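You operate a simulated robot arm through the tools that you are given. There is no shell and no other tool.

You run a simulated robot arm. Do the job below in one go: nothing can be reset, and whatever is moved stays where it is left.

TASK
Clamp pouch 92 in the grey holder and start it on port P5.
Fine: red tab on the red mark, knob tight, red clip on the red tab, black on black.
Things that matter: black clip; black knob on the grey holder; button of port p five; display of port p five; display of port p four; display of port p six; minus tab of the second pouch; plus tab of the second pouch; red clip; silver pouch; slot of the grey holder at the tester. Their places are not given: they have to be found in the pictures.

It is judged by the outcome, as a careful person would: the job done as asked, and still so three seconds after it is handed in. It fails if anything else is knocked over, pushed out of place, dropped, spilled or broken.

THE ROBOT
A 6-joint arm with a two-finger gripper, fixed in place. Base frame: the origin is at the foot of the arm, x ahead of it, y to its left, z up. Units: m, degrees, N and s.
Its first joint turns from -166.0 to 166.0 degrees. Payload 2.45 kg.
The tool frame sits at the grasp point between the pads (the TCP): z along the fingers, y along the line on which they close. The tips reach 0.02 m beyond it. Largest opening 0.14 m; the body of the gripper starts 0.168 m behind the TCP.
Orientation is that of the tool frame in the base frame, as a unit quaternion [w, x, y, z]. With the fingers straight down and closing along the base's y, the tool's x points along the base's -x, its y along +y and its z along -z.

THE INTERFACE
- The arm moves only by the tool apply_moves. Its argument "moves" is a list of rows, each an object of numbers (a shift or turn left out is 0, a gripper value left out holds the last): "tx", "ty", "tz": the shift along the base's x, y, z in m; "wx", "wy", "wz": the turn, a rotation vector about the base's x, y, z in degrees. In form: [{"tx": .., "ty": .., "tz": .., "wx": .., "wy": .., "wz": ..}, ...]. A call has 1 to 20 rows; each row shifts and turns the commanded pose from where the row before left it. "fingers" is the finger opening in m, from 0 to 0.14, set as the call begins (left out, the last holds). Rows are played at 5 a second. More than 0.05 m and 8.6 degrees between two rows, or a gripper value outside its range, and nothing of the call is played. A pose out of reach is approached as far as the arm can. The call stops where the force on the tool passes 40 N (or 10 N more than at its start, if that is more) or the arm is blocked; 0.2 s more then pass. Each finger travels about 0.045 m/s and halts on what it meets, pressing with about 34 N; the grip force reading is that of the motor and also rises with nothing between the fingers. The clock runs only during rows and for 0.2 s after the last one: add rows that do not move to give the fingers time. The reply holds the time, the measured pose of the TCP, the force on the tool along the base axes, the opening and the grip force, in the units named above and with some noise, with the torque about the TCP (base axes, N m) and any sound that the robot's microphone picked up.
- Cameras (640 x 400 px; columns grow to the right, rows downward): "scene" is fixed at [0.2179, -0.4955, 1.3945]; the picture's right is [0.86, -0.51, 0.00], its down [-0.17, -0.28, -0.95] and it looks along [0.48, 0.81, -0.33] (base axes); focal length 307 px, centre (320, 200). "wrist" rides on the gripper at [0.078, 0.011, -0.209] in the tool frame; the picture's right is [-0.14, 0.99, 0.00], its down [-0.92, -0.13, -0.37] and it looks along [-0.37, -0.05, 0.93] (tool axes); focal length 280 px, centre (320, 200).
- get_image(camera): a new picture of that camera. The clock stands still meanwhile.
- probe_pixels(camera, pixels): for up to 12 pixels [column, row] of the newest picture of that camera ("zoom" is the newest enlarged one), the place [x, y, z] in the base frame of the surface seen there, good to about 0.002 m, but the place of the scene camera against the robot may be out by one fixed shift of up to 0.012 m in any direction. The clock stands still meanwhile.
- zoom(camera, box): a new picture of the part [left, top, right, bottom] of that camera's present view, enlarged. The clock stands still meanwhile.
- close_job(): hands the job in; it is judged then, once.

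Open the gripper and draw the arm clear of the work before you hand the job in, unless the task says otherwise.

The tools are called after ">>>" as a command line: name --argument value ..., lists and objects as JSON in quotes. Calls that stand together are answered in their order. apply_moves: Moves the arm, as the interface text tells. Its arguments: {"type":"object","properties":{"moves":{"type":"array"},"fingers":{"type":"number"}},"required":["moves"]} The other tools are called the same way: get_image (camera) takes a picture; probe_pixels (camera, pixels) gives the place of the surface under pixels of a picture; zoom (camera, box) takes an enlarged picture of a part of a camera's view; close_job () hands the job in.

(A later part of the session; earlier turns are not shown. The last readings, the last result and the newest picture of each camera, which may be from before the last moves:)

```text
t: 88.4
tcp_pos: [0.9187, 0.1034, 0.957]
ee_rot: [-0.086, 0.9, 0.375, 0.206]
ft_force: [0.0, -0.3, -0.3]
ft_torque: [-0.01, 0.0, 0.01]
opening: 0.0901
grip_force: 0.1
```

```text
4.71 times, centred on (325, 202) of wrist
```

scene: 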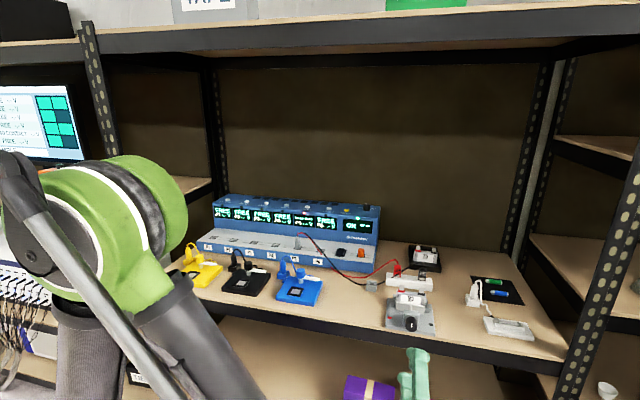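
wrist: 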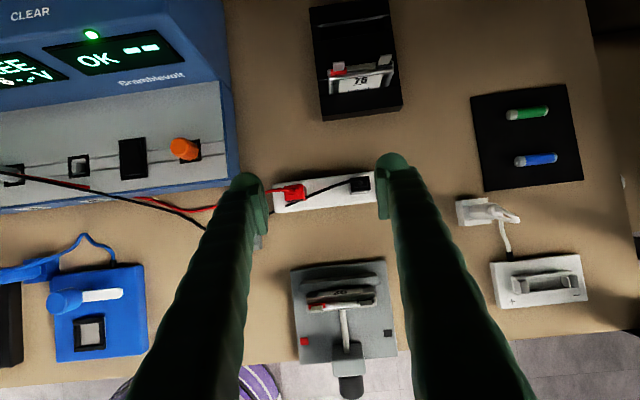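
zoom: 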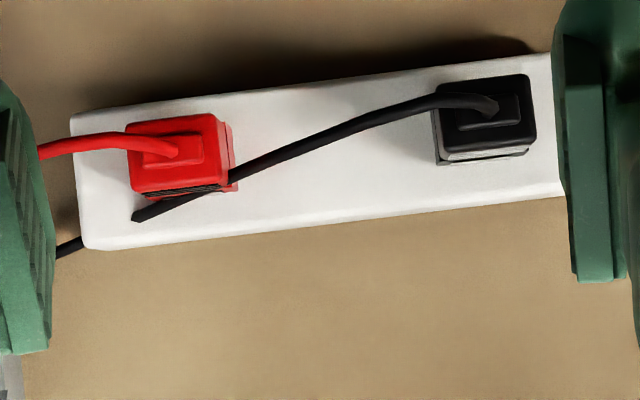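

I probe the clip tops, edges and the cable exit points.

>>> probe_pixels --camera "zoom" --pixels '[[135, 155], [215, 165], [170, 125], [180, 187], [205, 135], [145, 180], [440, 120], [525, 110], [480, 85], [485, 145], [500, 125], [450, 140]]'

>>> zoom --camera "wrist" --box '[335, 170, 385, 205]'

>>> probe_pixels --camera "zoom" --pixels '[[240, 180], [250, 80], [450, 70], [460, 200], [250, 220], [460, 235], [350, 210], [350, 90], [330, 140], [420, 130], [240, 250], [450, 260]]'

```text
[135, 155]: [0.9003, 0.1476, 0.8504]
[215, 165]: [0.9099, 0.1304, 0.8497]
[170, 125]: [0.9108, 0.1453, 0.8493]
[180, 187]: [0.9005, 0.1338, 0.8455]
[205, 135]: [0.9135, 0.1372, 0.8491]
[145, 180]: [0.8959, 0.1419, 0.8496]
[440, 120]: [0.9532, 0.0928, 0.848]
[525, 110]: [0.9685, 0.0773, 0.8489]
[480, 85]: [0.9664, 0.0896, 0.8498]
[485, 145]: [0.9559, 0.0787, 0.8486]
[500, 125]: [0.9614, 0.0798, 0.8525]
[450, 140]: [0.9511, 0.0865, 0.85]
```

```text
11.43 times, centred on (360, 188) of wrist
```

zoom: 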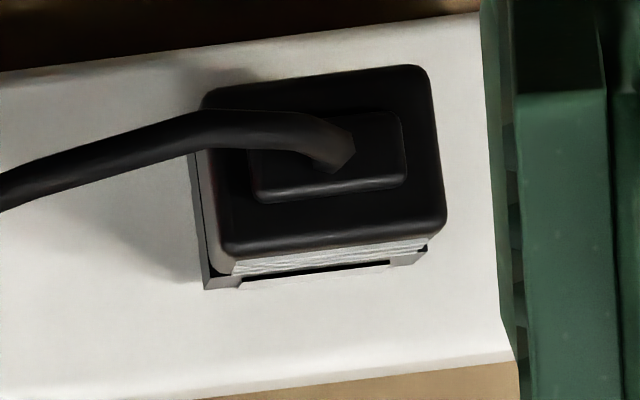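

```text
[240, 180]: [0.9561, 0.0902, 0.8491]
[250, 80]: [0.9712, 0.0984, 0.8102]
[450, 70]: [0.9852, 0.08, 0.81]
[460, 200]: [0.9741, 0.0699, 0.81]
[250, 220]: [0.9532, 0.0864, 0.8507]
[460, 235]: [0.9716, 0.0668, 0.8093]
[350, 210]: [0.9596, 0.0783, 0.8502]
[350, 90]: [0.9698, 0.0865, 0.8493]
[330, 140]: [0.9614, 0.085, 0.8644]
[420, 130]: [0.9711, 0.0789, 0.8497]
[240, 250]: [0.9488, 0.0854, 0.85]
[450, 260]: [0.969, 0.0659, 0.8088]
```

Black clip top is centred near u≈0.621, v≈0.739 (z 0.850), red near u≈0.5415, v≈0.740. I'll grip them front/back (closing along v) so the cables exit freely; I set the tool straight down and turn it 90° about the vertical.

>>> apply_moves --moves '[{"wx": -4.596, "wy": 4.596, "tz": 0.005}, {"wx": -4.596, "wy": 4.596, "tz": 0.005}, {"wx": -4.596, "wy": 4.596, "tz": 0.005}, {"wx": -4.596, "wy": 4.596, "tz": 0.005}, {"wz": 7.5}, {"wz": 7.5}, {"wz": 7.5}, {"wz": 7.5}, {"wz": 7.5}, {"wz": 7.5}, {"wz": 7.5}, {"wz": 7.5}, {"wz": 7.5}, {"wz": 7.5}, {"wz": 7.5}, {"wz": 7.5}, {}]' --fingers 0.06

>>> get_image --camera "wrist"

>>> get_image --camera "scene"

```text
t: 92.0
tcp_pos: [0.9163, 0.1028, 0.9775]
ee_rot: [0.001, 0.379, 0.925, -0.001]
ft_force: [0.5, 0.4, 0.0]
ft_torque: [-0.01, 0.02, 0.04]
opening: 0.06
grip_force: 0.0
```

```text
taken
```

wrist: 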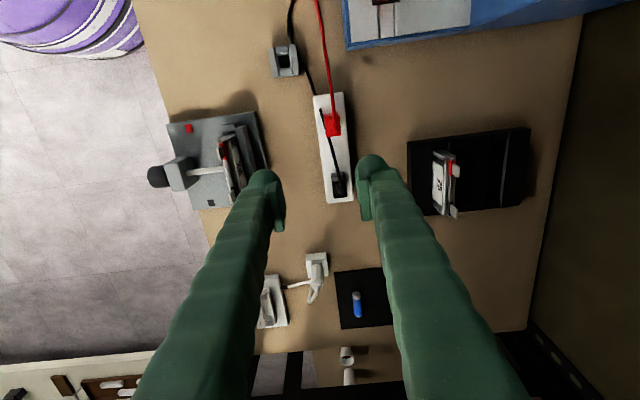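

```text
taken
```

scene: 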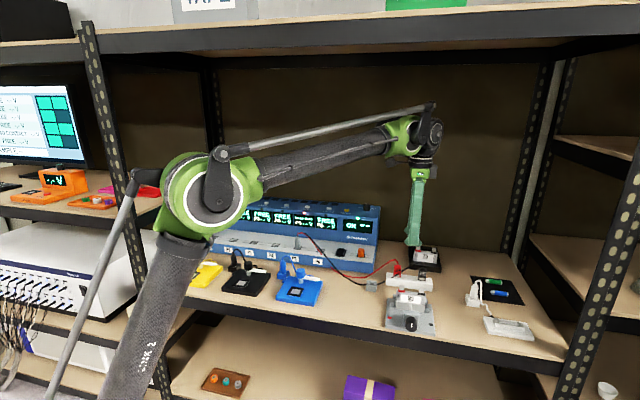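

The tool points straight down, closing along v. I zoom on the black clip at (338, 185) to measure it in this orientation.

>>> zoom --camera "wrist" --box '[300, 95, 370, 210]'

>>> zoom --camera "wrist" --box '[315, 160, 365, 205]'

>>> probe_pixels --camera "zoom" --pixels '[[260, 190], [260, 270], [340, 270], [340, 190], [300, 230], [220, 250], [350, 230], [300, 280], [300, 180], [235, 120], [200, 200], [380, 200]]'

```text
3.48 times, centred on (335, 152) of wrist
```

zoom: 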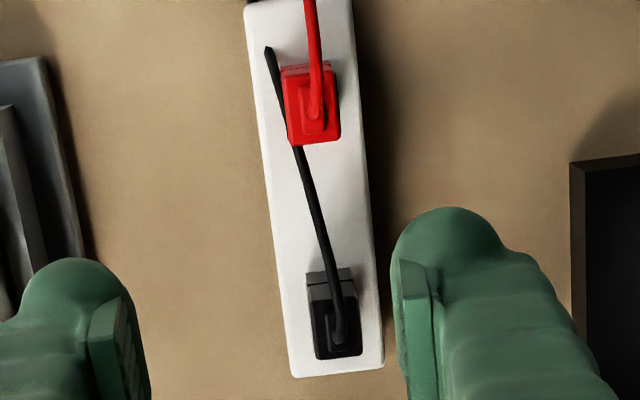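

```text
8.89 times, centred on (340, 182) of wrist
```

zoom: 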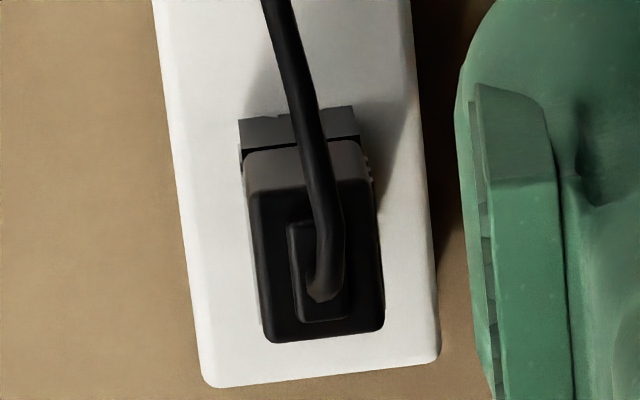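

```text
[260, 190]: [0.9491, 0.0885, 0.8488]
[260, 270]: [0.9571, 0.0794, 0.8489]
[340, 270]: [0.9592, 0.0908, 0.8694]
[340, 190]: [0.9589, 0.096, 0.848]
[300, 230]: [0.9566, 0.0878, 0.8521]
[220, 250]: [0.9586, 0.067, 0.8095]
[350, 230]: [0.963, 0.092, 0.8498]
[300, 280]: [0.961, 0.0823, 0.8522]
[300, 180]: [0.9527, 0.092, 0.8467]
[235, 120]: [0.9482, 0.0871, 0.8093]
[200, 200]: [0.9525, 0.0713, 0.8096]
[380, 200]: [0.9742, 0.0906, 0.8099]
```

Comparing both orientations shows a ~2 mm visual bias along the tool's y, so the true black-clip centre is u≈0.6194, v≈0.739. I move over it and descend to z≈0.88 first.

>>> apply_moves --moves '[{"tx": 0.0215, "ty": -0.0092}, {"tx": 0.0216, "ty": -0.0093}, {"tz": -0.03}, {"tz": -0.03}, {"tz": -0.03}, {}]' --fingers 0.05

>>> get_image --camera "wrist"

>>> zoom --camera "wrist" --box '[270, 140, 370, 240]'

```text
t: 93.4
tcp_pos: [0.961, 0.085, 0.8887]
ee_rot: [0.001, 0.381, 0.925, -0.002]
ft_force: [-0.3, 0.1, 0.5]
ft_torque: [0.0, -0.02, 0.04]
opening: 0.0499
grip_force: 0.1
```

```text
taken
```

wrist: 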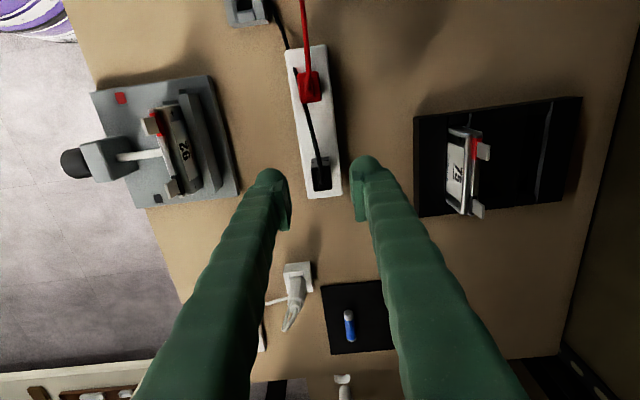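

```text
4.00 times, centred on (320, 190) of wrist
```

zoom: 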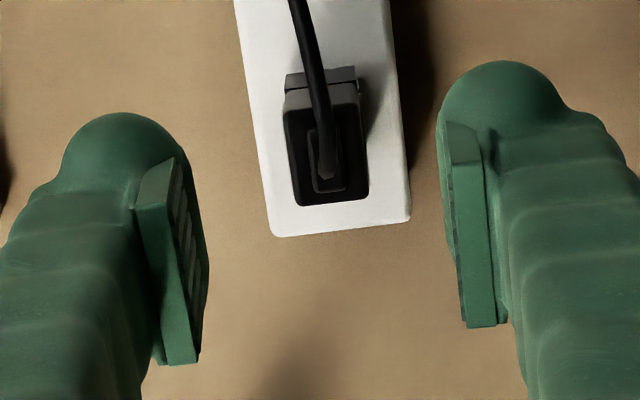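

Before gripping I probe the pad tips to see exactly where the middle between the pads lies relative to the clip.

>>> probe_pixels --camera "zoom" --pixels '[[176, 170], [172, 185], [190, 345], [178, 355], [456, 130], [460, 150], [475, 320], [490, 310], [328, 155], [290, 150], [366, 145], [330, 200]]'

```text
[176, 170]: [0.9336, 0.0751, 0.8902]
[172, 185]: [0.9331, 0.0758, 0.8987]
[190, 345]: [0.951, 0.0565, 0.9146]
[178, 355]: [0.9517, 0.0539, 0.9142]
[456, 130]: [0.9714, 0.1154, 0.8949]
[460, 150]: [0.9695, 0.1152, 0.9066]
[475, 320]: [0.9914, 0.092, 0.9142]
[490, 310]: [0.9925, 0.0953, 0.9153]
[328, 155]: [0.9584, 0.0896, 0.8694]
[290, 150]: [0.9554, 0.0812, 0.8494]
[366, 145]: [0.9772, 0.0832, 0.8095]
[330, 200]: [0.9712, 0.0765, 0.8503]
```

Pad middle v≈0.740 and the clip centre v≈0.741 agree within 1 mm. I descend to z≈0.837 (tips above the bar) and close gently.

>>> apply_moves --moves '[{"tz": -0.015}, {"tz": -0.015}, {"tz": -0.012}, {"tz": -0.009}, {}]' --fingers 0.05

>>> apply_moves --moves '[{}, {}, {}]' --fingers 0.022

>>> zoom --camera "wrist" --box '[270, 140, 370, 240]'

```text
t: 94.6
tcp_pos: [0.9596, 0.082, 0.8371]
ee_rot: [0.0, 0.381, 0.925, -0.001]
ft_force: [0.2, -0.1, 0.3]
ft_torque: [-0.02, -0.03, 0.0]
opening: 0.0499
grip_force: 0.0
```

```text
t: 95.4
tcp_pos: [0.9584, 0.0829, 0.8385]
ee_rot: [0.001, 0.38, 0.925, -0.001]
ft_force: [0.5, -0.3, -0.1]
ft_torque: [0.04, -0.01, 0.0]
opening: 0.0222
grip_force: 0.1
```

```text
4.00 times, centred on (320, 190) of wrist
```

zoom: 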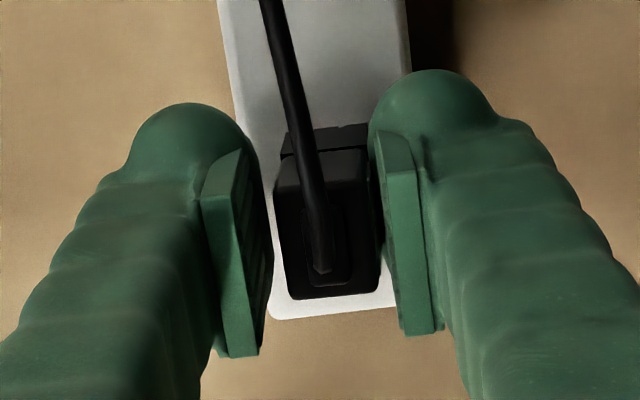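

With 22 mm opening the clip is slightly nearer the rear pad; I shift 1 mm back (+v) and close.

>>> apply_moves --moves '[{"tx": 0.0007, "ty": 0.0007}, {}]' --fingers 0.02

>>> apply_moves --moves '[{}, {}, {}]' --fingers 0.012

>>> zoom --camera "wrist" --box '[270, 140, 370, 240]'

```text
t: 96.0
tcp_pos: [0.9609, 0.0846, 0.8375]
ee_rot: [0.001, 0.38, 0.925, -0.001]
ft_force: [0.1, 0.9, -0.4]
ft_torque: [0.01, -0.03, -0.01]
opening: 0.02
grip_force: 0.0
```

```text
t: 96.8
tcp_pos: [0.9604, 0.0849, 0.8376]
ee_rot: [0.001, 0.38, 0.925, -0.001]
ft_force: [0.9, 1.0, -0.2]
ft_torque: [0.04, 0.0, 0.02]
opening: 0.0163
grip_force: 33.9
```

```text
4.00 times, centred on (320, 190) of wrist
```

zoom: 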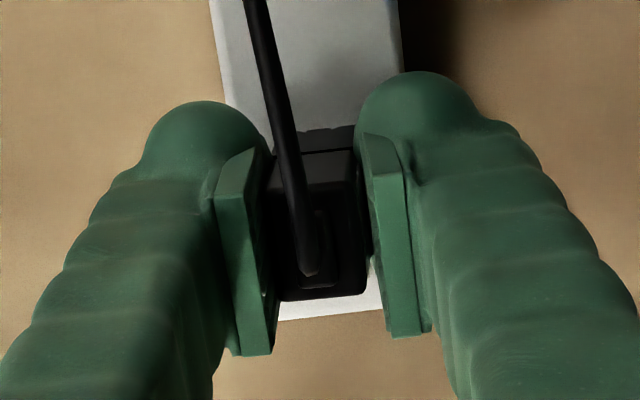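

Held at 16.3 mm with 34 N and no side load. I lift it slowly.

>>> apply_moves --moves '[{"tz": 0.005}, {"tz": 0.01}, {"tz": 0.015}, {"tz": 0.02}, {"tz": 0.02}, {"tz": 0.02}, {}]'

>>> zoom --camera "wrist" --box '[270, 140, 370, 240]'

>>> zoom --camera "scene" --box '[350, 200, 450, 340]'

```text
t: 98.4
tcp_pos: [0.9587, 0.0832, 0.9285]
ee_rot: [0.0, 0.381, 0.925, -0.001]
ft_force: [0.6, -0.2, -0.3]
ft_torque: [-0.02, 0.01, -0.02]
opening: 0.012
grip_force: 0.0
```

```text
4.00 times, centred on (320, 190) of wrist
```

zoom: 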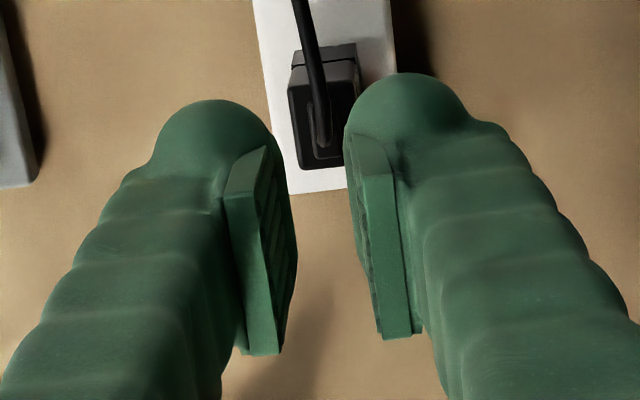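

```text
2.86 times, centred on (400, 270) of scene
```

zoom: 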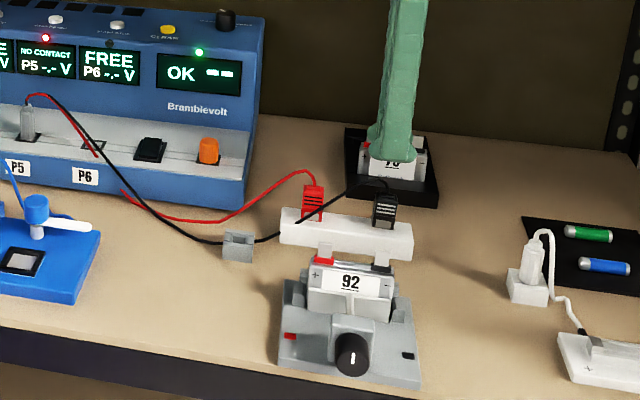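

The pads slid off and the clip stayed on the bar. I check that it is still seated properly and study its shape before retrying.

>>> zoom --camera "wrist" --box '[325, 145, 365, 185]'

>>> probe_pixels --camera "zoom" --pixels '[[300, 150], [300, 230], [200, 180], [200, 250], [230, 100], [300, 60], [330, 190], [220, 140], [250, 160], [340, 250], [180, 120], [270, 290]]'

>>> zoom --camera "scene" --box '[385, 260, 430, 290]'

```text
10.00 times, centred on (345, 165) of wrist
```

zoom: 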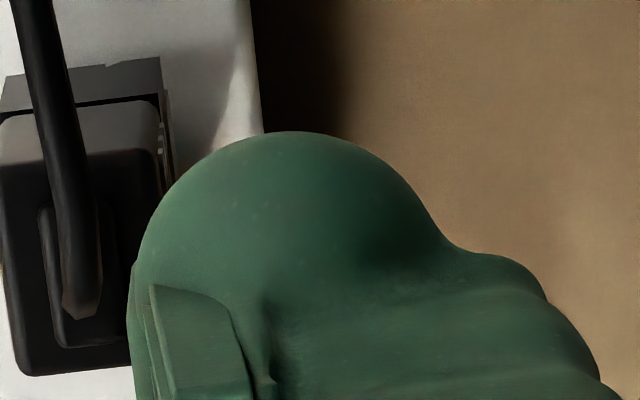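

```text
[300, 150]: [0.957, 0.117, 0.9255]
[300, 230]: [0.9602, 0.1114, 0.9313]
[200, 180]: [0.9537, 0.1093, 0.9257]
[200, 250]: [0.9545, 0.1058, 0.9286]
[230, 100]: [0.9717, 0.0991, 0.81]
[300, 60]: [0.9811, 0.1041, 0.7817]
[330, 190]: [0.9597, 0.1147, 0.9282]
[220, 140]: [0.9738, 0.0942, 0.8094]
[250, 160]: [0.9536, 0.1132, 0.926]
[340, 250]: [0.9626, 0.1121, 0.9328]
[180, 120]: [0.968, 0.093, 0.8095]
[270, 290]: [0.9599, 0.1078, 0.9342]
```

```text
13.33 times, centred on (408, 275) of scene
```

zoom: 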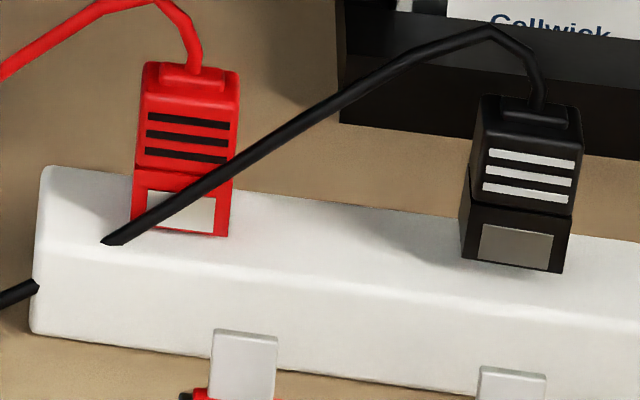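

The clip has a lower jaw part (z≈0.81–0.826) and an upper lever part with grip stripes (≈0.826–0.85). I had squeezed over the jaw; I'll reopen and grip only the striped upper part.

>>> apply_moves --moves '[{}, {}]' --fingers 0.045

>>> zoom --camera "wrist" --box '[300, 130, 370, 200]'

>>> probe_pixels --camera "zoom" --pixels '[[225, 200], [225, 160], [300, 200], [300, 150], [260, 130], [215, 110], [310, 110], [210, 230], [320, 215], [260, 225], [180, 250], [240, 90]]'

```text
t: 99.0
tcp_pos: [0.9579, 0.0827, 0.928]
ee_rot: [0.001, 0.38, 0.925, -0.001]
ft_force: [1.1, -0.2, 0.1]
ft_torque: [0.01, 0.01, 0.04]
opening: 0.0451
grip_force: 0.0
```

```text
5.71 times, centred on (335, 165) of wrist
```

zoom: 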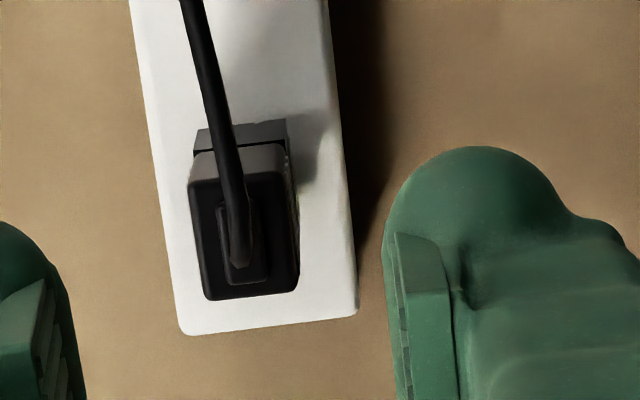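

```text
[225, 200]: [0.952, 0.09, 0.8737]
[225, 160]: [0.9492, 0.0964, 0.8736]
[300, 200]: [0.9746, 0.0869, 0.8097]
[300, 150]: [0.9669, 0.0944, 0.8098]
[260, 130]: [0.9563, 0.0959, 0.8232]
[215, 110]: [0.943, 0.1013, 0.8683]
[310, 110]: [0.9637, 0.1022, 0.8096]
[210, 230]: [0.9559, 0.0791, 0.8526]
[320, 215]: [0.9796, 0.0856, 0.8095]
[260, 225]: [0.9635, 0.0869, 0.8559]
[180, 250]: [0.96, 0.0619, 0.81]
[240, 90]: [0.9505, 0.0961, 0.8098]
```

The clip was in fact raised by ~3 mm before the pads slid off. I go down to grip just the upper striped part (tips at ≈0.83).

>>> apply_moves --moves '[{"tz": -0.02}, {"tz": -0.02}, {"tz": -0.02}, {"tz": -0.017}, {}]' --fingers 0.045

>>> zoom --camera "wrist" --box '[270, 140, 370, 240]'

>>> apply_moves --moves '[{}, {}, {}, {}]' --fingers 0.008

>>> zoom --camera "wrist" --box '[270, 140, 370, 240]'

```text
t: 100.2
tcp_pos: [0.9588, 0.0852, 0.8513]
ee_rot: [0.0, 0.38, 0.925, -0.001]
ft_force: [-0.9, 0.8, -0.1]
ft_torque: [0.01, 0.02, -0.01]
opening: 0.0451
grip_force: 0.0
```

```text
4.00 times, centred on (320, 190) of wrist
```

zoom: 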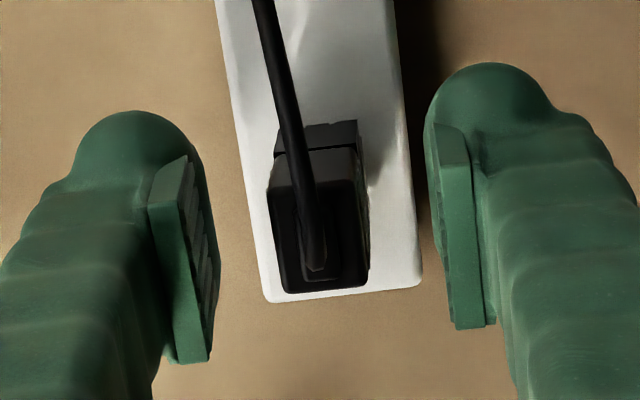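

```text
t: 101.2
tcp_pos: [0.9591, 0.0855, 0.851]
ee_rot: [0.001, 0.38, 0.925, -0.001]
ft_force: [0.1, 0.0, -0.4]
ft_torque: [0.01, 0.01, -0.02]
opening: 0.0162
grip_force: 34.0
```

```text
4.00 times, centred on (320, 190) of wrist
```

zoom: 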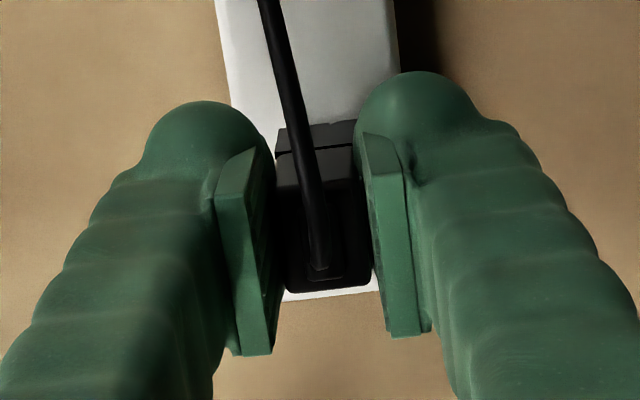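

Gripped on the upper part. I lift in small steps watching force and opening.

>>> apply_moves --moves '[{"tz": 0.002}, {"tz": 0.002}, {}]'

>>> apply_moves --moves '[{"tz": 0.002}, {"tz": 0.002}, {}]'

>>> apply_moves --moves '[{"tz": 0.003}, {"tz": 0.003}, {}]'

>>> zoom --camera "wrist" --box '[270, 140, 370, 240]'

```text
t: 102.0
tcp_pos: [0.96, 0.085, 0.8542]
ee_rot: [0.0, 0.381, 0.925, -0.001]
ft_force: [-0.6, 1.6, -0.3]
ft_torque: [0.05, -0.02, -0.01]
opening: 0.0162
grip_force: 34.3
```

```text
t: 102.8
tcp_pos: [0.96, 0.0849, 0.8581]
ee_rot: [0.001, 0.38, 0.925, -0.001]
ft_force: [0.2, -0.3, 0.7]
ft_torque: [-0.02, -0.01, 0.02]
opening: 0.0161
grip_force: 34.0
```

```text
t: 103.6
tcp_pos: [0.9608, 0.0856, 0.8651]
ee_rot: [0.0, 0.38, 0.925, -0.001]
ft_force: [0.6, 1.0, 0.1]
ft_torque: [0.0, -0.01, 0.01]
opening: 0.0162
grip_force: 34.4
```

```text
4.00 times, centred on (320, 190) of wrist
```

zoom: 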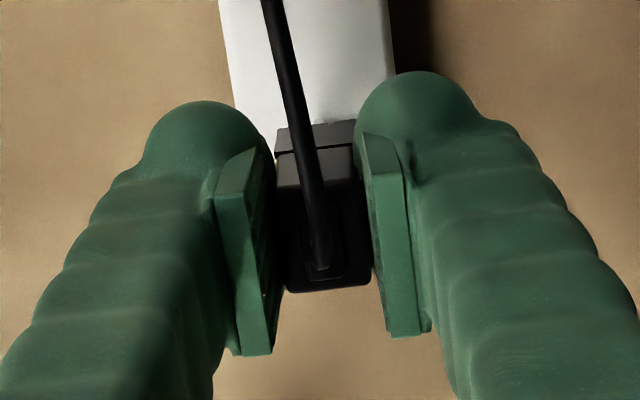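

The clip is coming along with no resistance this time. I keep lifting slowly to z≈0.925.

>>> apply_moves --moves '[{"tz": 0.006}, {"tz": 0.008}, {"tz": 0.008}, {"tz": 0.01}, {"tz": 0.01}, {"tz": 0.01}, {"tz": 0.008}, {}]'

>>> zoom --camera "wrist" --box '[270, 140, 370, 240]'

>>> zoom --camera "scene" --box '[350, 200, 450, 340]'

```text
t: 105.4
tcp_pos: [0.9599, 0.0844, 0.9244]
ee_rot: [0.0, 0.38, 0.925, -0.001]
ft_force: [0.2, -0.5, -0.1]
ft_torque: [-0.02, 0.02, 0.01]
opening: 0.016
grip_force: 34.0
```

```text
4.00 times, centred on (320, 190) of wrist
```

zoom: 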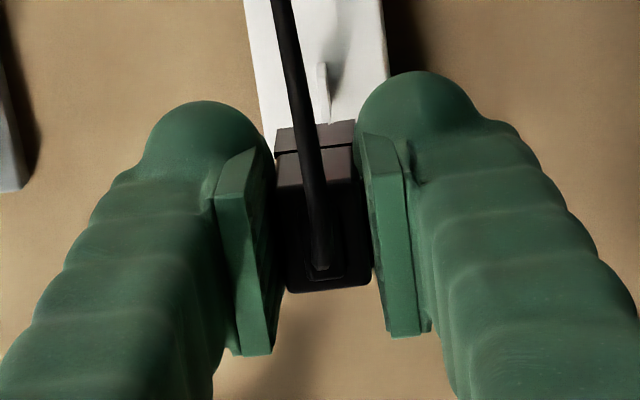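

```text
2.86 times, centred on (400, 270) of scene
```

zoom: 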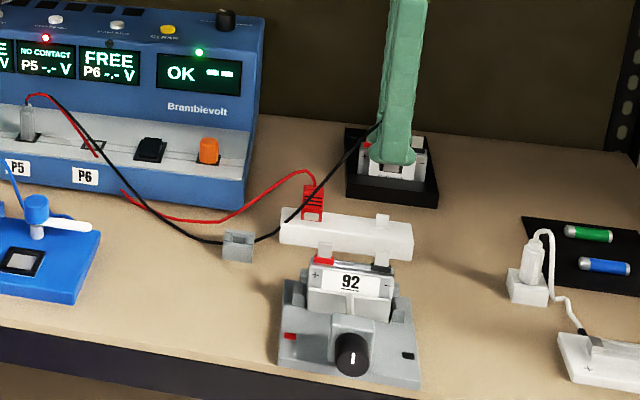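

The black clip is free, revealing the stub it sat on. I probe that stub so I can transfer the same relative position to the pouch's minus tab.

>>> zoom --camera "wrist" --box '[325, 140, 365, 175]'

>>> zoom --camera "scene" --box '[385, 260, 430, 300]'

>>> probe_pixels --camera "zoom" --pixels '[[515, 175], [500, 170], [530, 175], [515, 160], [515, 195], [245, 280], [245, 300], [515, 315], [515, 335], [250, 315], [510, 345], [470, 230]]'

```text
11.43 times, centred on (345, 158) of wrist
```

zoom: 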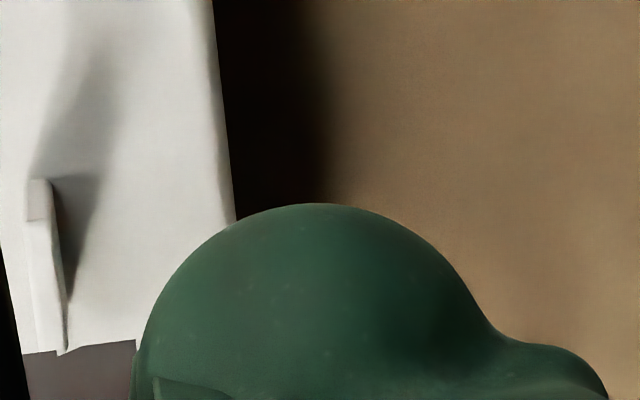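

```text
10.00 times, centred on (408, 280) of scene
```

zoom: 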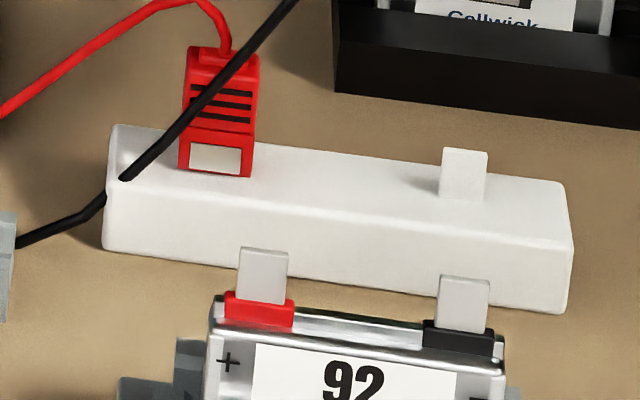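

```text
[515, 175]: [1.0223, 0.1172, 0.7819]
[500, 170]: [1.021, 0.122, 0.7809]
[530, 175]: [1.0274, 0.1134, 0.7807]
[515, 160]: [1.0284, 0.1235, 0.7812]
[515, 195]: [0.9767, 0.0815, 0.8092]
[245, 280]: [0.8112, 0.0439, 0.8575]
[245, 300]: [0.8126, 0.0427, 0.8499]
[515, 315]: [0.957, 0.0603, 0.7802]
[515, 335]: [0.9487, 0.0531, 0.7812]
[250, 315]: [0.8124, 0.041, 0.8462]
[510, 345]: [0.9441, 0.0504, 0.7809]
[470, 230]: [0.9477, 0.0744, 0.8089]
```

The scene view shows stub at (465,175) and tabs at (263,275), (463,305). I probe them all in this one picture, so any camera shift cancels.

>>> probe_pixels --camera "zoom" --pixels '[[448, 175], [465, 175], [482, 175], [465, 155], [465, 193], [443, 300], [463, 300], [484, 300], [464, 282], [243, 270], [263, 272], [284, 272]]'

```text
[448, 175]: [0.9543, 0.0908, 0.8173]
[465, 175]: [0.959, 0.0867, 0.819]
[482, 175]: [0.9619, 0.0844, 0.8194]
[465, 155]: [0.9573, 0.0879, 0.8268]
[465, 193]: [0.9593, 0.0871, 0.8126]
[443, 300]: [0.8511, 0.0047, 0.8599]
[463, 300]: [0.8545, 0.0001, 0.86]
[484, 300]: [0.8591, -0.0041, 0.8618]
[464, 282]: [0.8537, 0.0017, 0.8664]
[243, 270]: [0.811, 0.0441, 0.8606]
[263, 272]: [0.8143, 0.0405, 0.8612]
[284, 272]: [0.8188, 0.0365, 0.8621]
```

From one picture: stub→minus tab shift is Δu≈−0.0114, Δv≈−0.1347, rise ≈+0.042. I carry the black clip slowly over the minus tab, staying high.

>>> apply_moves --moves '[{"tz": 0.006}, {"tx": -0.0074, "ty": -0.00624}, {"tx": -0.0074, "ty": -0.00624}, {"tx": -0.0074, "ty": -0.00624}, {"tx": -0.0074, "ty": -0.00624}, {"tx": -0.0074, "ty": -0.00624}, {"tx": -0.0074, "ty": -0.00624}, {"tx": -0.0074, "ty": -0.00624}, {"tx": -0.0074, "ty": -0.00624}, {"tx": -0.0074, "ty": -0.00624}, {"tx": -0.0074, "ty": -0.00624}, {"tx": -0.0074, "ty": -0.00624}, {"tx": -0.0074, "ty": -0.00624}, {"tx": -0.0074, "ty": -0.00624}, {"tx": -0.0071, "ty": -0.00618}, {}]'

>>> zoom --camera "wrist" --box '[260, 110, 380, 240]'

>>> zoom --camera "scene" --box '[370, 240, 450, 330]'

```text
t: 108.8
tcp_pos: [0.8561, -0.001, 0.9302]
ee_rot: [0.001, 0.381, 0.925, -0.002]
ft_force: [0.1, -0.2, 0.3]
ft_torque: [0.02, 0.0, 0.01]
opening: 0.0161
grip_force: 33.8
```

```text
3.08 times, centred on (320, 175) of wrist
```

zoom: 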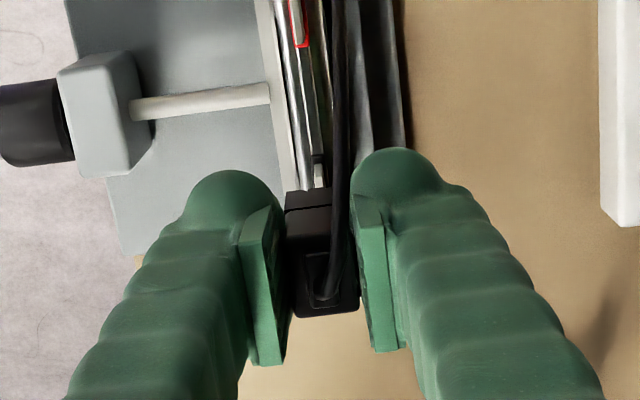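

```text
4.44 times, centred on (410, 285) of scene
```

zoom: 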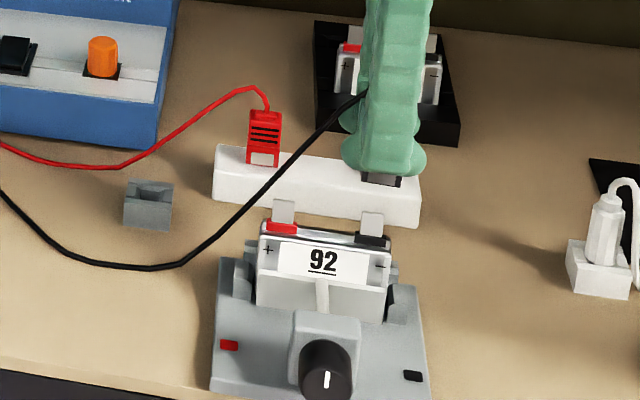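

I check the lateral alignment more precisely with tight zooms of the clip and the minus tab.

>>> zoom --camera "scene" --box '[405, 260, 440, 300]'

>>> probe_pixels --camera "zoom" --pixels '[[260, 150], [300, 150], [340, 150], [320, 165], [290, 140], [330, 170], [210, 260], [250, 260], [230, 230], [230, 280], [150, 60], [420, 60]]'

>>> zoom --camera "wrist" --box '[300, 130, 350, 180]'

```text
10.00 times, centred on (422, 280) of scene
```

zoom: 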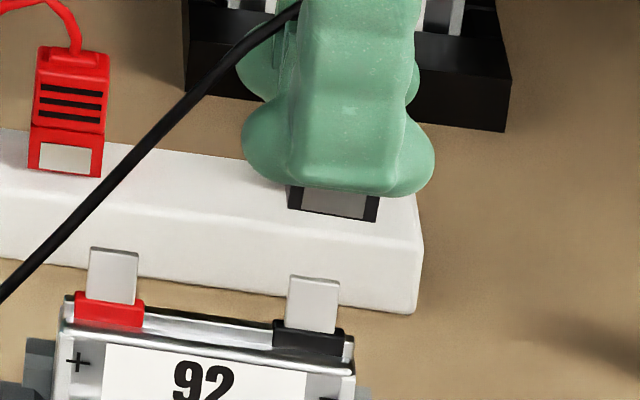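

```text
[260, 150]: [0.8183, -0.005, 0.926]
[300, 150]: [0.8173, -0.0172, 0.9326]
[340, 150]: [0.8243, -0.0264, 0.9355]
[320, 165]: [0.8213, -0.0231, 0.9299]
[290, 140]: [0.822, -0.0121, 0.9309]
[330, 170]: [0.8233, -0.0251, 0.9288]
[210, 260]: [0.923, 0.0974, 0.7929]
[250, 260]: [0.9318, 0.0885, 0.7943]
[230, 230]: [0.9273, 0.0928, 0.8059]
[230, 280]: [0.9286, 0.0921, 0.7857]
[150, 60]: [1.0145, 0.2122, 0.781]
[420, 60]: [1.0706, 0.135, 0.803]
```

```text
8.00 times, centred on (325, 155) of wrist
```

zoom: 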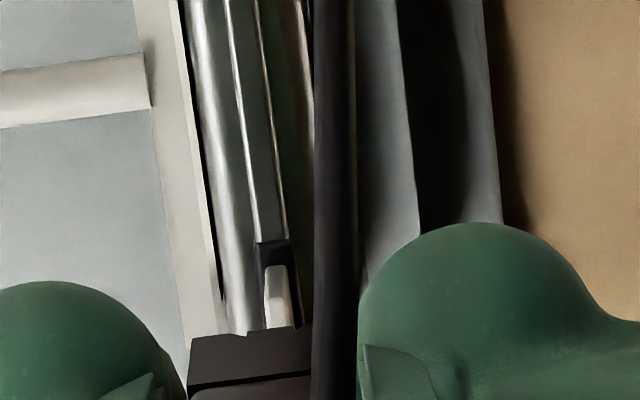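

The clip's jaw looks ~2 mm right of the tab's centre in the scene view. I probe the visible left edge of the minus tab and collar in the wrist view to confirm.

>>> probe_pixels --camera "zoom" --pixels '[[278, 268], [280, 275], [275, 300], [285, 320], [270, 245], [262, 300], [290, 300], [240, 345], [290, 335], [270, 200], [230, 200], [205, 200]]'

```text
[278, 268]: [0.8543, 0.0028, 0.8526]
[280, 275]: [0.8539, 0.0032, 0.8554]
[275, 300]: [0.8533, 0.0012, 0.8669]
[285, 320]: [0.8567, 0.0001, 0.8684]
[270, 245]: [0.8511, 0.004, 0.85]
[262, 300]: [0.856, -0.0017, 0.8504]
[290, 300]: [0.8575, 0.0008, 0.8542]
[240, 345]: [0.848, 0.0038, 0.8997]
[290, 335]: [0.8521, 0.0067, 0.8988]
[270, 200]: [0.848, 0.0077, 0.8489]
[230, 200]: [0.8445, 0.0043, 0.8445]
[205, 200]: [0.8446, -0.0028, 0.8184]
```

Wrist view: tab centre u≈0.609, clip centre u≈0.609; v agrees too. I split the difference (−1 mm in u) and lower the clip over the tab step by step.

>>> apply_moves --moves '[{"tx": -0.0007, "ty": 0.0007, "tz": -0.006}, {"tz": -0.008}, {"tz": -0.006}, {}]'

>>> zoom --camera "scene" --box '[405, 260, 440, 300]'

>>> zoom --camera "wrist" --box '[300, 130, 350, 180]'

```text
t: 109.8
tcp_pos: [0.8558, -0.0012, 0.9099]
ee_rot: [0.001, 0.381, 0.925, -0.001]
ft_force: [0.0, 0.6, -0.6]
ft_torque: [0.01, -0.02, 0.02]
opening: 0.0161
grip_force: 33.9
```

```text
10.00 times, centred on (422, 280) of scene
```

zoom: 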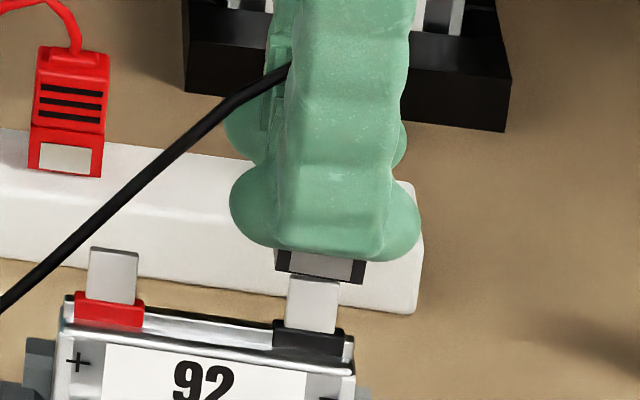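

```text
8.00 times, centred on (325, 155) of wrist
```

zoom: 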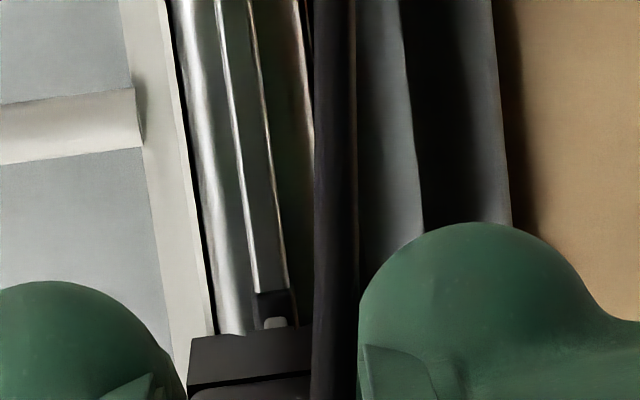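

Tab and jaw centres agree in v (≈0.605). I lower onto the tab in 2 mm steps and watch the force.

>>> apply_moves --moves '[{"tz": -0.002}, {"tz": -0.002}, {"tz": -0.002}, {}]'

>>> apply_moves --moves '[{"tz": -0.002}, {"tz": -0.002}, {}]'

>>> zoom --camera "scene" --box '[405, 260, 440, 300]'

```text
t: 110.8
tcp_pos: [0.8567, -0.0003, 0.903]
ee_rot: [0.001, 0.38, 0.925, -0.001]
ft_force: [-0.5, 0.7, 0.1]
ft_torque: [0.01, -0.02, 0.0]
opening: 0.0161
grip_force: 33.9
```

```text
t: 111.6
tcp_pos: [0.8573, -0.001, 0.8992]
ee_rot: [0.0, 0.38, 0.925, -0.002]
ft_force: [-0.7, 0.9, -0.9]
ft_torque: [0.02, 0.01, 0.0]
opening: 0.0162
grip_force: 33.7
```

```text
10.00 times, centred on (422, 280) of scene
```

zoom: 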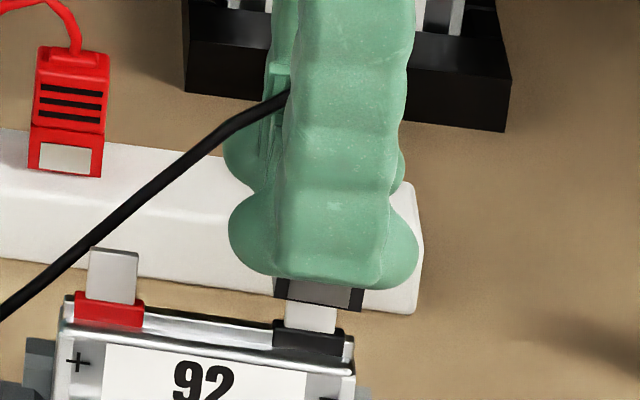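

The tab is entering the jaw without resistance. I continue to seat it down to the collar.

>>> apply_moves --moves '[{"tz": -0.002}, {"tz": -0.002}, {}]'

>>> apply_moves --moves '[{"tz": -0.0015}, {"tz": -0.0015}, {}]'

>>> zoom --camera "scene" --box '[405, 260, 440, 300]'

```text
t: 112.4
tcp_pos: [0.856, -0.0008, 0.8968]
ee_rot: [0.0, 0.38, 0.925, -0.002]
ft_force: [0.7, 0.5, -1.0]
ft_torque: [-0.02, -0.01, 0.02]
opening: 0.0163
grip_force: 33.8
```

```text
t: 113.2
tcp_pos: [0.8563, -0.0014, 0.8934]
ee_rot: [0.001, 0.38, 0.925, -0.001]
ft_force: [0.1, 0.1, -0.5]
ft_torque: [-0.03, 0.02, 0.0]
opening: 0.016
grip_force: 34.5
```

```text
10.00 times, centred on (422, 280) of scene
```

zoom: 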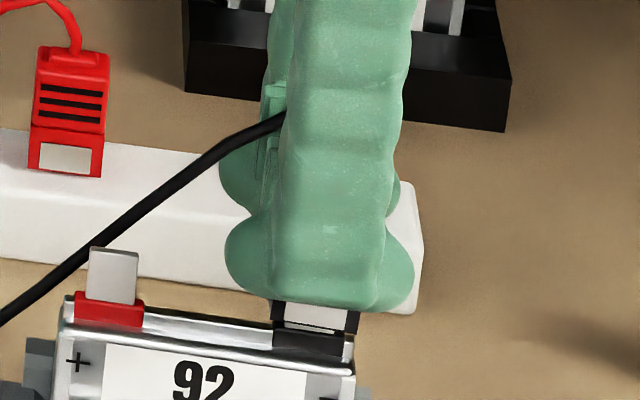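

The jaw has the tab inside, its bottom just above the black collar. I lower the last couple of millimetres until light contact.

>>> apply_moves --moves '[{"tz": -0.001}, {"tz": -0.001}, {}]'

>>> apply_moves --moves '[{"tz": -0.001}, {}]'

>>> zoom --camera "scene" --box '[405, 260, 440, 300]'

```text
t: 114.0
tcp_pos: [0.8565, -0.0008, 0.8914]
ee_rot: [0.001, 0.38, 0.925, -0.001]
ft_force: [-0.5, 0.0, -0.1]
ft_torque: [0.0, 0.02, 0.01]
opening: 0.0161
grip_force: 33.8
```

```text
t: 114.6
tcp_pos: [0.8561, -0.0008, 0.8904]
ee_rot: [0.001, 0.38, 0.925, -0.002]
ft_force: [0.1, 0.8, -1.0]
ft_torque: [0.05, -0.02, -0.03]
opening: 0.0161
grip_force: 34.0
```

```text
10.00 times, centred on (422, 280) of scene
```

zoom: 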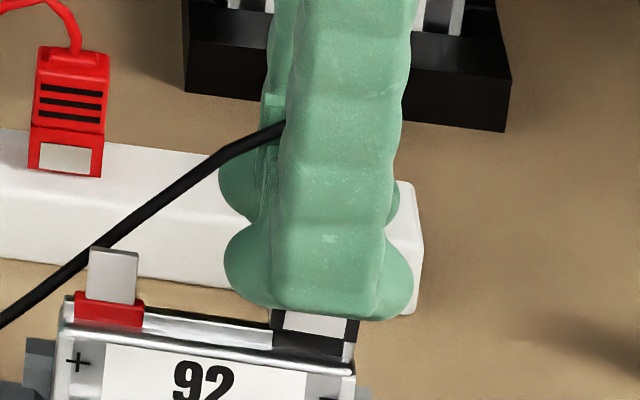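

I lower one more millimetre and release slowly, checking that the clip stays on the tab.

>>> apply_moves --moves '[{"tz": -0.001}, {}]'

>>> apply_moves --moves '[{}, {}]' --fingers 0.022

>>> apply_moves --moves '[{}, {}]' --fingers 0.04

>>> zoom --camera "wrist" --box '[260, 130, 380, 240]'

>>> zoom --camera "scene" --box '[405, 260, 440, 300]'

```text
t: 115.2
tcp_pos: [0.8553, -0.001, 0.89]
ee_rot: [0.0, 0.381, 0.925, -0.001]
ft_force: [0.9, 0.1, 0.1]
ft_torque: [-0.03, 0.0, -0.01]
opening: 0.016
grip_force: 33.6
```

```text
t: 115.8
tcp_pos: [0.8547, -0.0011, 0.8885]
ee_rot: [0.0, 0.381, 0.925, -0.001]
ft_force: [1.5, 0.1, 0.1]
ft_torque: [0.01, 0.02, -0.01]
opening: 0.0218
grip_force: 0.1
```

```text
t: 116.4
tcp_pos: [0.8554, -0.0009, 0.8893]
ee_rot: [0.0, 0.38, 0.925, -0.002]
ft_force: [0.3, -0.2, 0.9]
ft_torque: [-0.01, -0.01, 0.0]
opening: 0.04
grip_force: 0.1
```

```text
3.64 times, centred on (320, 185) of wrist
```

zoom: 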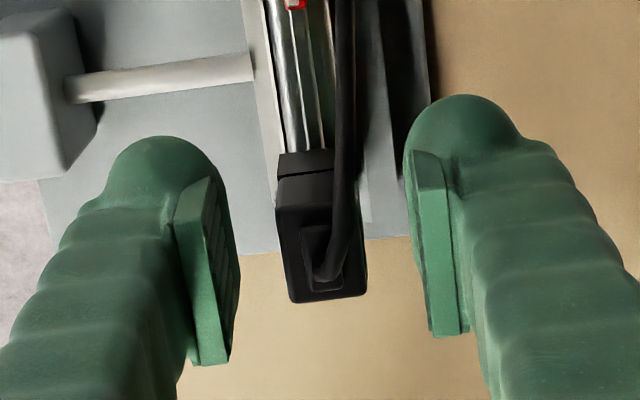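

```text
10.00 times, centred on (422, 280) of scene
```

zoom: 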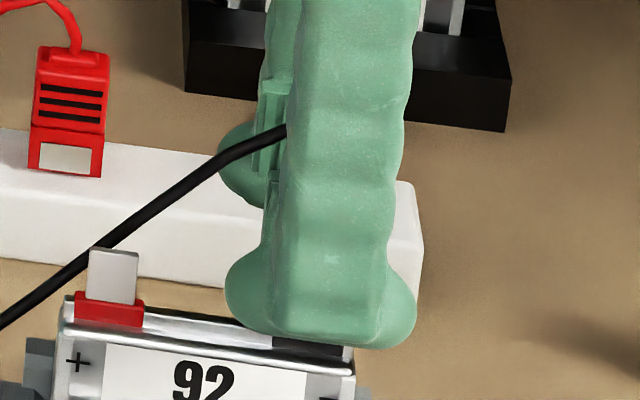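

The clip stays in place after release. I raise the gripper straight up clear of it.

>>> apply_moves --moves '[{}, {"tz": 0.01}, {"tz": 0.02}, {"tz": 0.03}, {"tz": 0.03}, {}]' --fingers 0.05

>>> zoom --camera "wrist" --box '[240, 90, 400, 240]'

>>> zoom --camera "scene" --box '[370, 240, 450, 330]'

```text
t: 117.8
tcp_pos: [0.8551, -0.0024, 0.9797]
ee_rot: [0.0, 0.38, 0.925, -0.001]
ft_force: [0.6, -0.8, 0.9]
ft_torque: [-0.01, 0.01, 0.0]
opening: 0.0502
grip_force: 0.1
```

```text
2.67 times, centred on (320, 165) of wrist
```

zoom: 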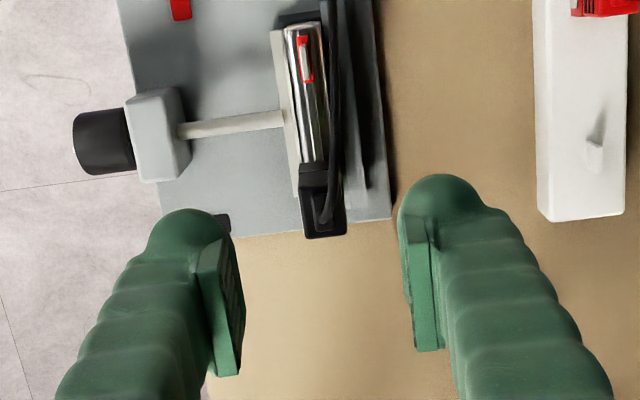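

```text
4.44 times, centred on (410, 285) of scene
```

zoom: 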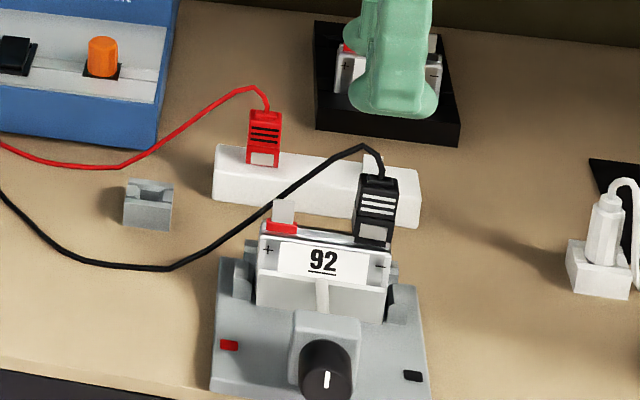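

The black clip sits upright on the black tab. Now I move above the red clip at u≈0.540, v≈0.740.

>>> apply_moves --moves '[{"tx": 0.00996, "ty": 0.0288}, {"tx": 0.00996, "ty": 0.0288}, {"tx": 0.00996, "ty": 0.0288}, {"tx": 0.00996, "ty": 0.0288}, {"tx": 0.00996, "ty": 0.0288}, {"tz": -0.03}, {"tz": -0.03}, {}]' --fingers 0.045

>>> zoom --camera "wrist" --box '[270, 130, 370, 240]'

>>> probe_pixels --camera "zoom" --pixels '[[295, 150], [360, 145], [330, 190], [300, 190], [365, 185], [330, 100], [300, 130], [350, 120], [290, 170], [355, 165], [310, 200], [370, 200]]'

```text
t: 119.6
tcp_pos: [0.906, 0.1431, 0.9213]
ee_rot: [0.001, 0.38, 0.925, -0.002]
ft_force: [0.5, -0.9, 0.2]
ft_torque: [0.02, -0.01, 0.0]
opening: 0.0449
grip_force: 0.0
```

```text
3.64 times, centred on (320, 185) of wrist
```

zoom: 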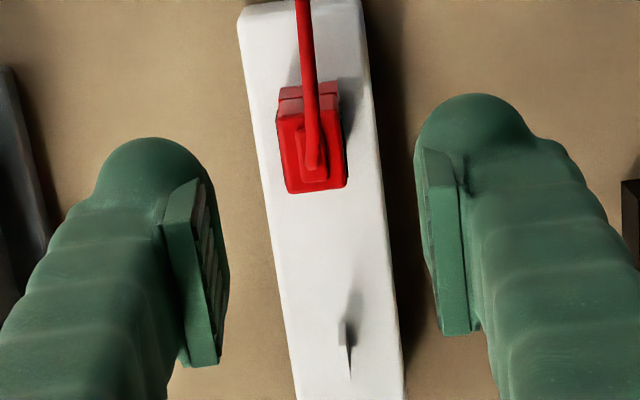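

```text
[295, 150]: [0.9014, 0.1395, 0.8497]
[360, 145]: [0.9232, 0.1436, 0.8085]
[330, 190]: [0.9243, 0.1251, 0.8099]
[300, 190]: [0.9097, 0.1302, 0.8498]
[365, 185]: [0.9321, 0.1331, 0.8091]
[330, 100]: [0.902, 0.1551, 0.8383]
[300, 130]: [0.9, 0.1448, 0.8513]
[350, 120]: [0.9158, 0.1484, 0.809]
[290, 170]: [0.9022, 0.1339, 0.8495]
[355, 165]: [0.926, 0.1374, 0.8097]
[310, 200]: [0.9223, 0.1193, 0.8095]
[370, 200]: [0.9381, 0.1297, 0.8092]
```

Red clip top centre: u≈0.5397, v≈0.739 after bias. I shift −2 mm in v, lower to z≈0.849 (upper striped part only) and check.

>>> apply_moves --moves '[{"tx": -0.0016, "ty": -0.0016, "tz": -0.02}, {"tz": -0.02}, {"tz": -0.02}, {"tz": -0.012}, {}]' --fingers 0.045

>>> apply_moves --moves '[{}, {}, {}]' --fingers 0.022

>>> zoom --camera "wrist" --box '[270, 140, 370, 240]'

```text
t: 120.8
tcp_pos: [0.9046, 0.1414, 0.8478]
ee_rot: [0.001, 0.38, 0.925, -0.001]
ft_force: [0.3, -0.1, 0.0]
ft_torque: [0.04, 0.03, -0.01]
opening: 0.0449
grip_force: 0.0
```

```text
t: 121.6
tcp_pos: [0.9045, 0.1424, 0.8475]
ee_rot: [0.001, 0.38, 0.925, -0.001]
ft_force: [-0.7, 0.8, 0.3]
ft_torque: [0.0, -0.01, 0.0]
opening: 0.022
grip_force: 0.1
```

```text
4.00 times, centred on (320, 190) of wrist
```

zoom: 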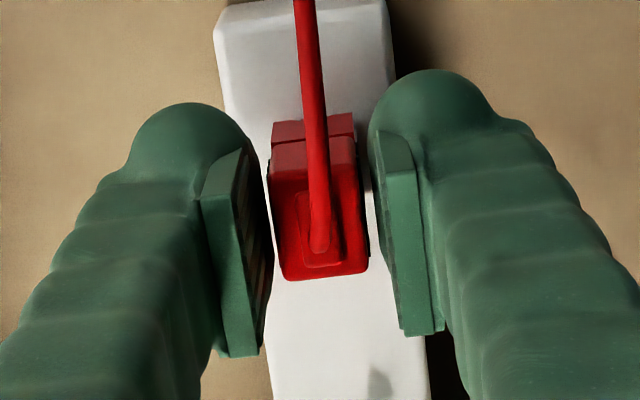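

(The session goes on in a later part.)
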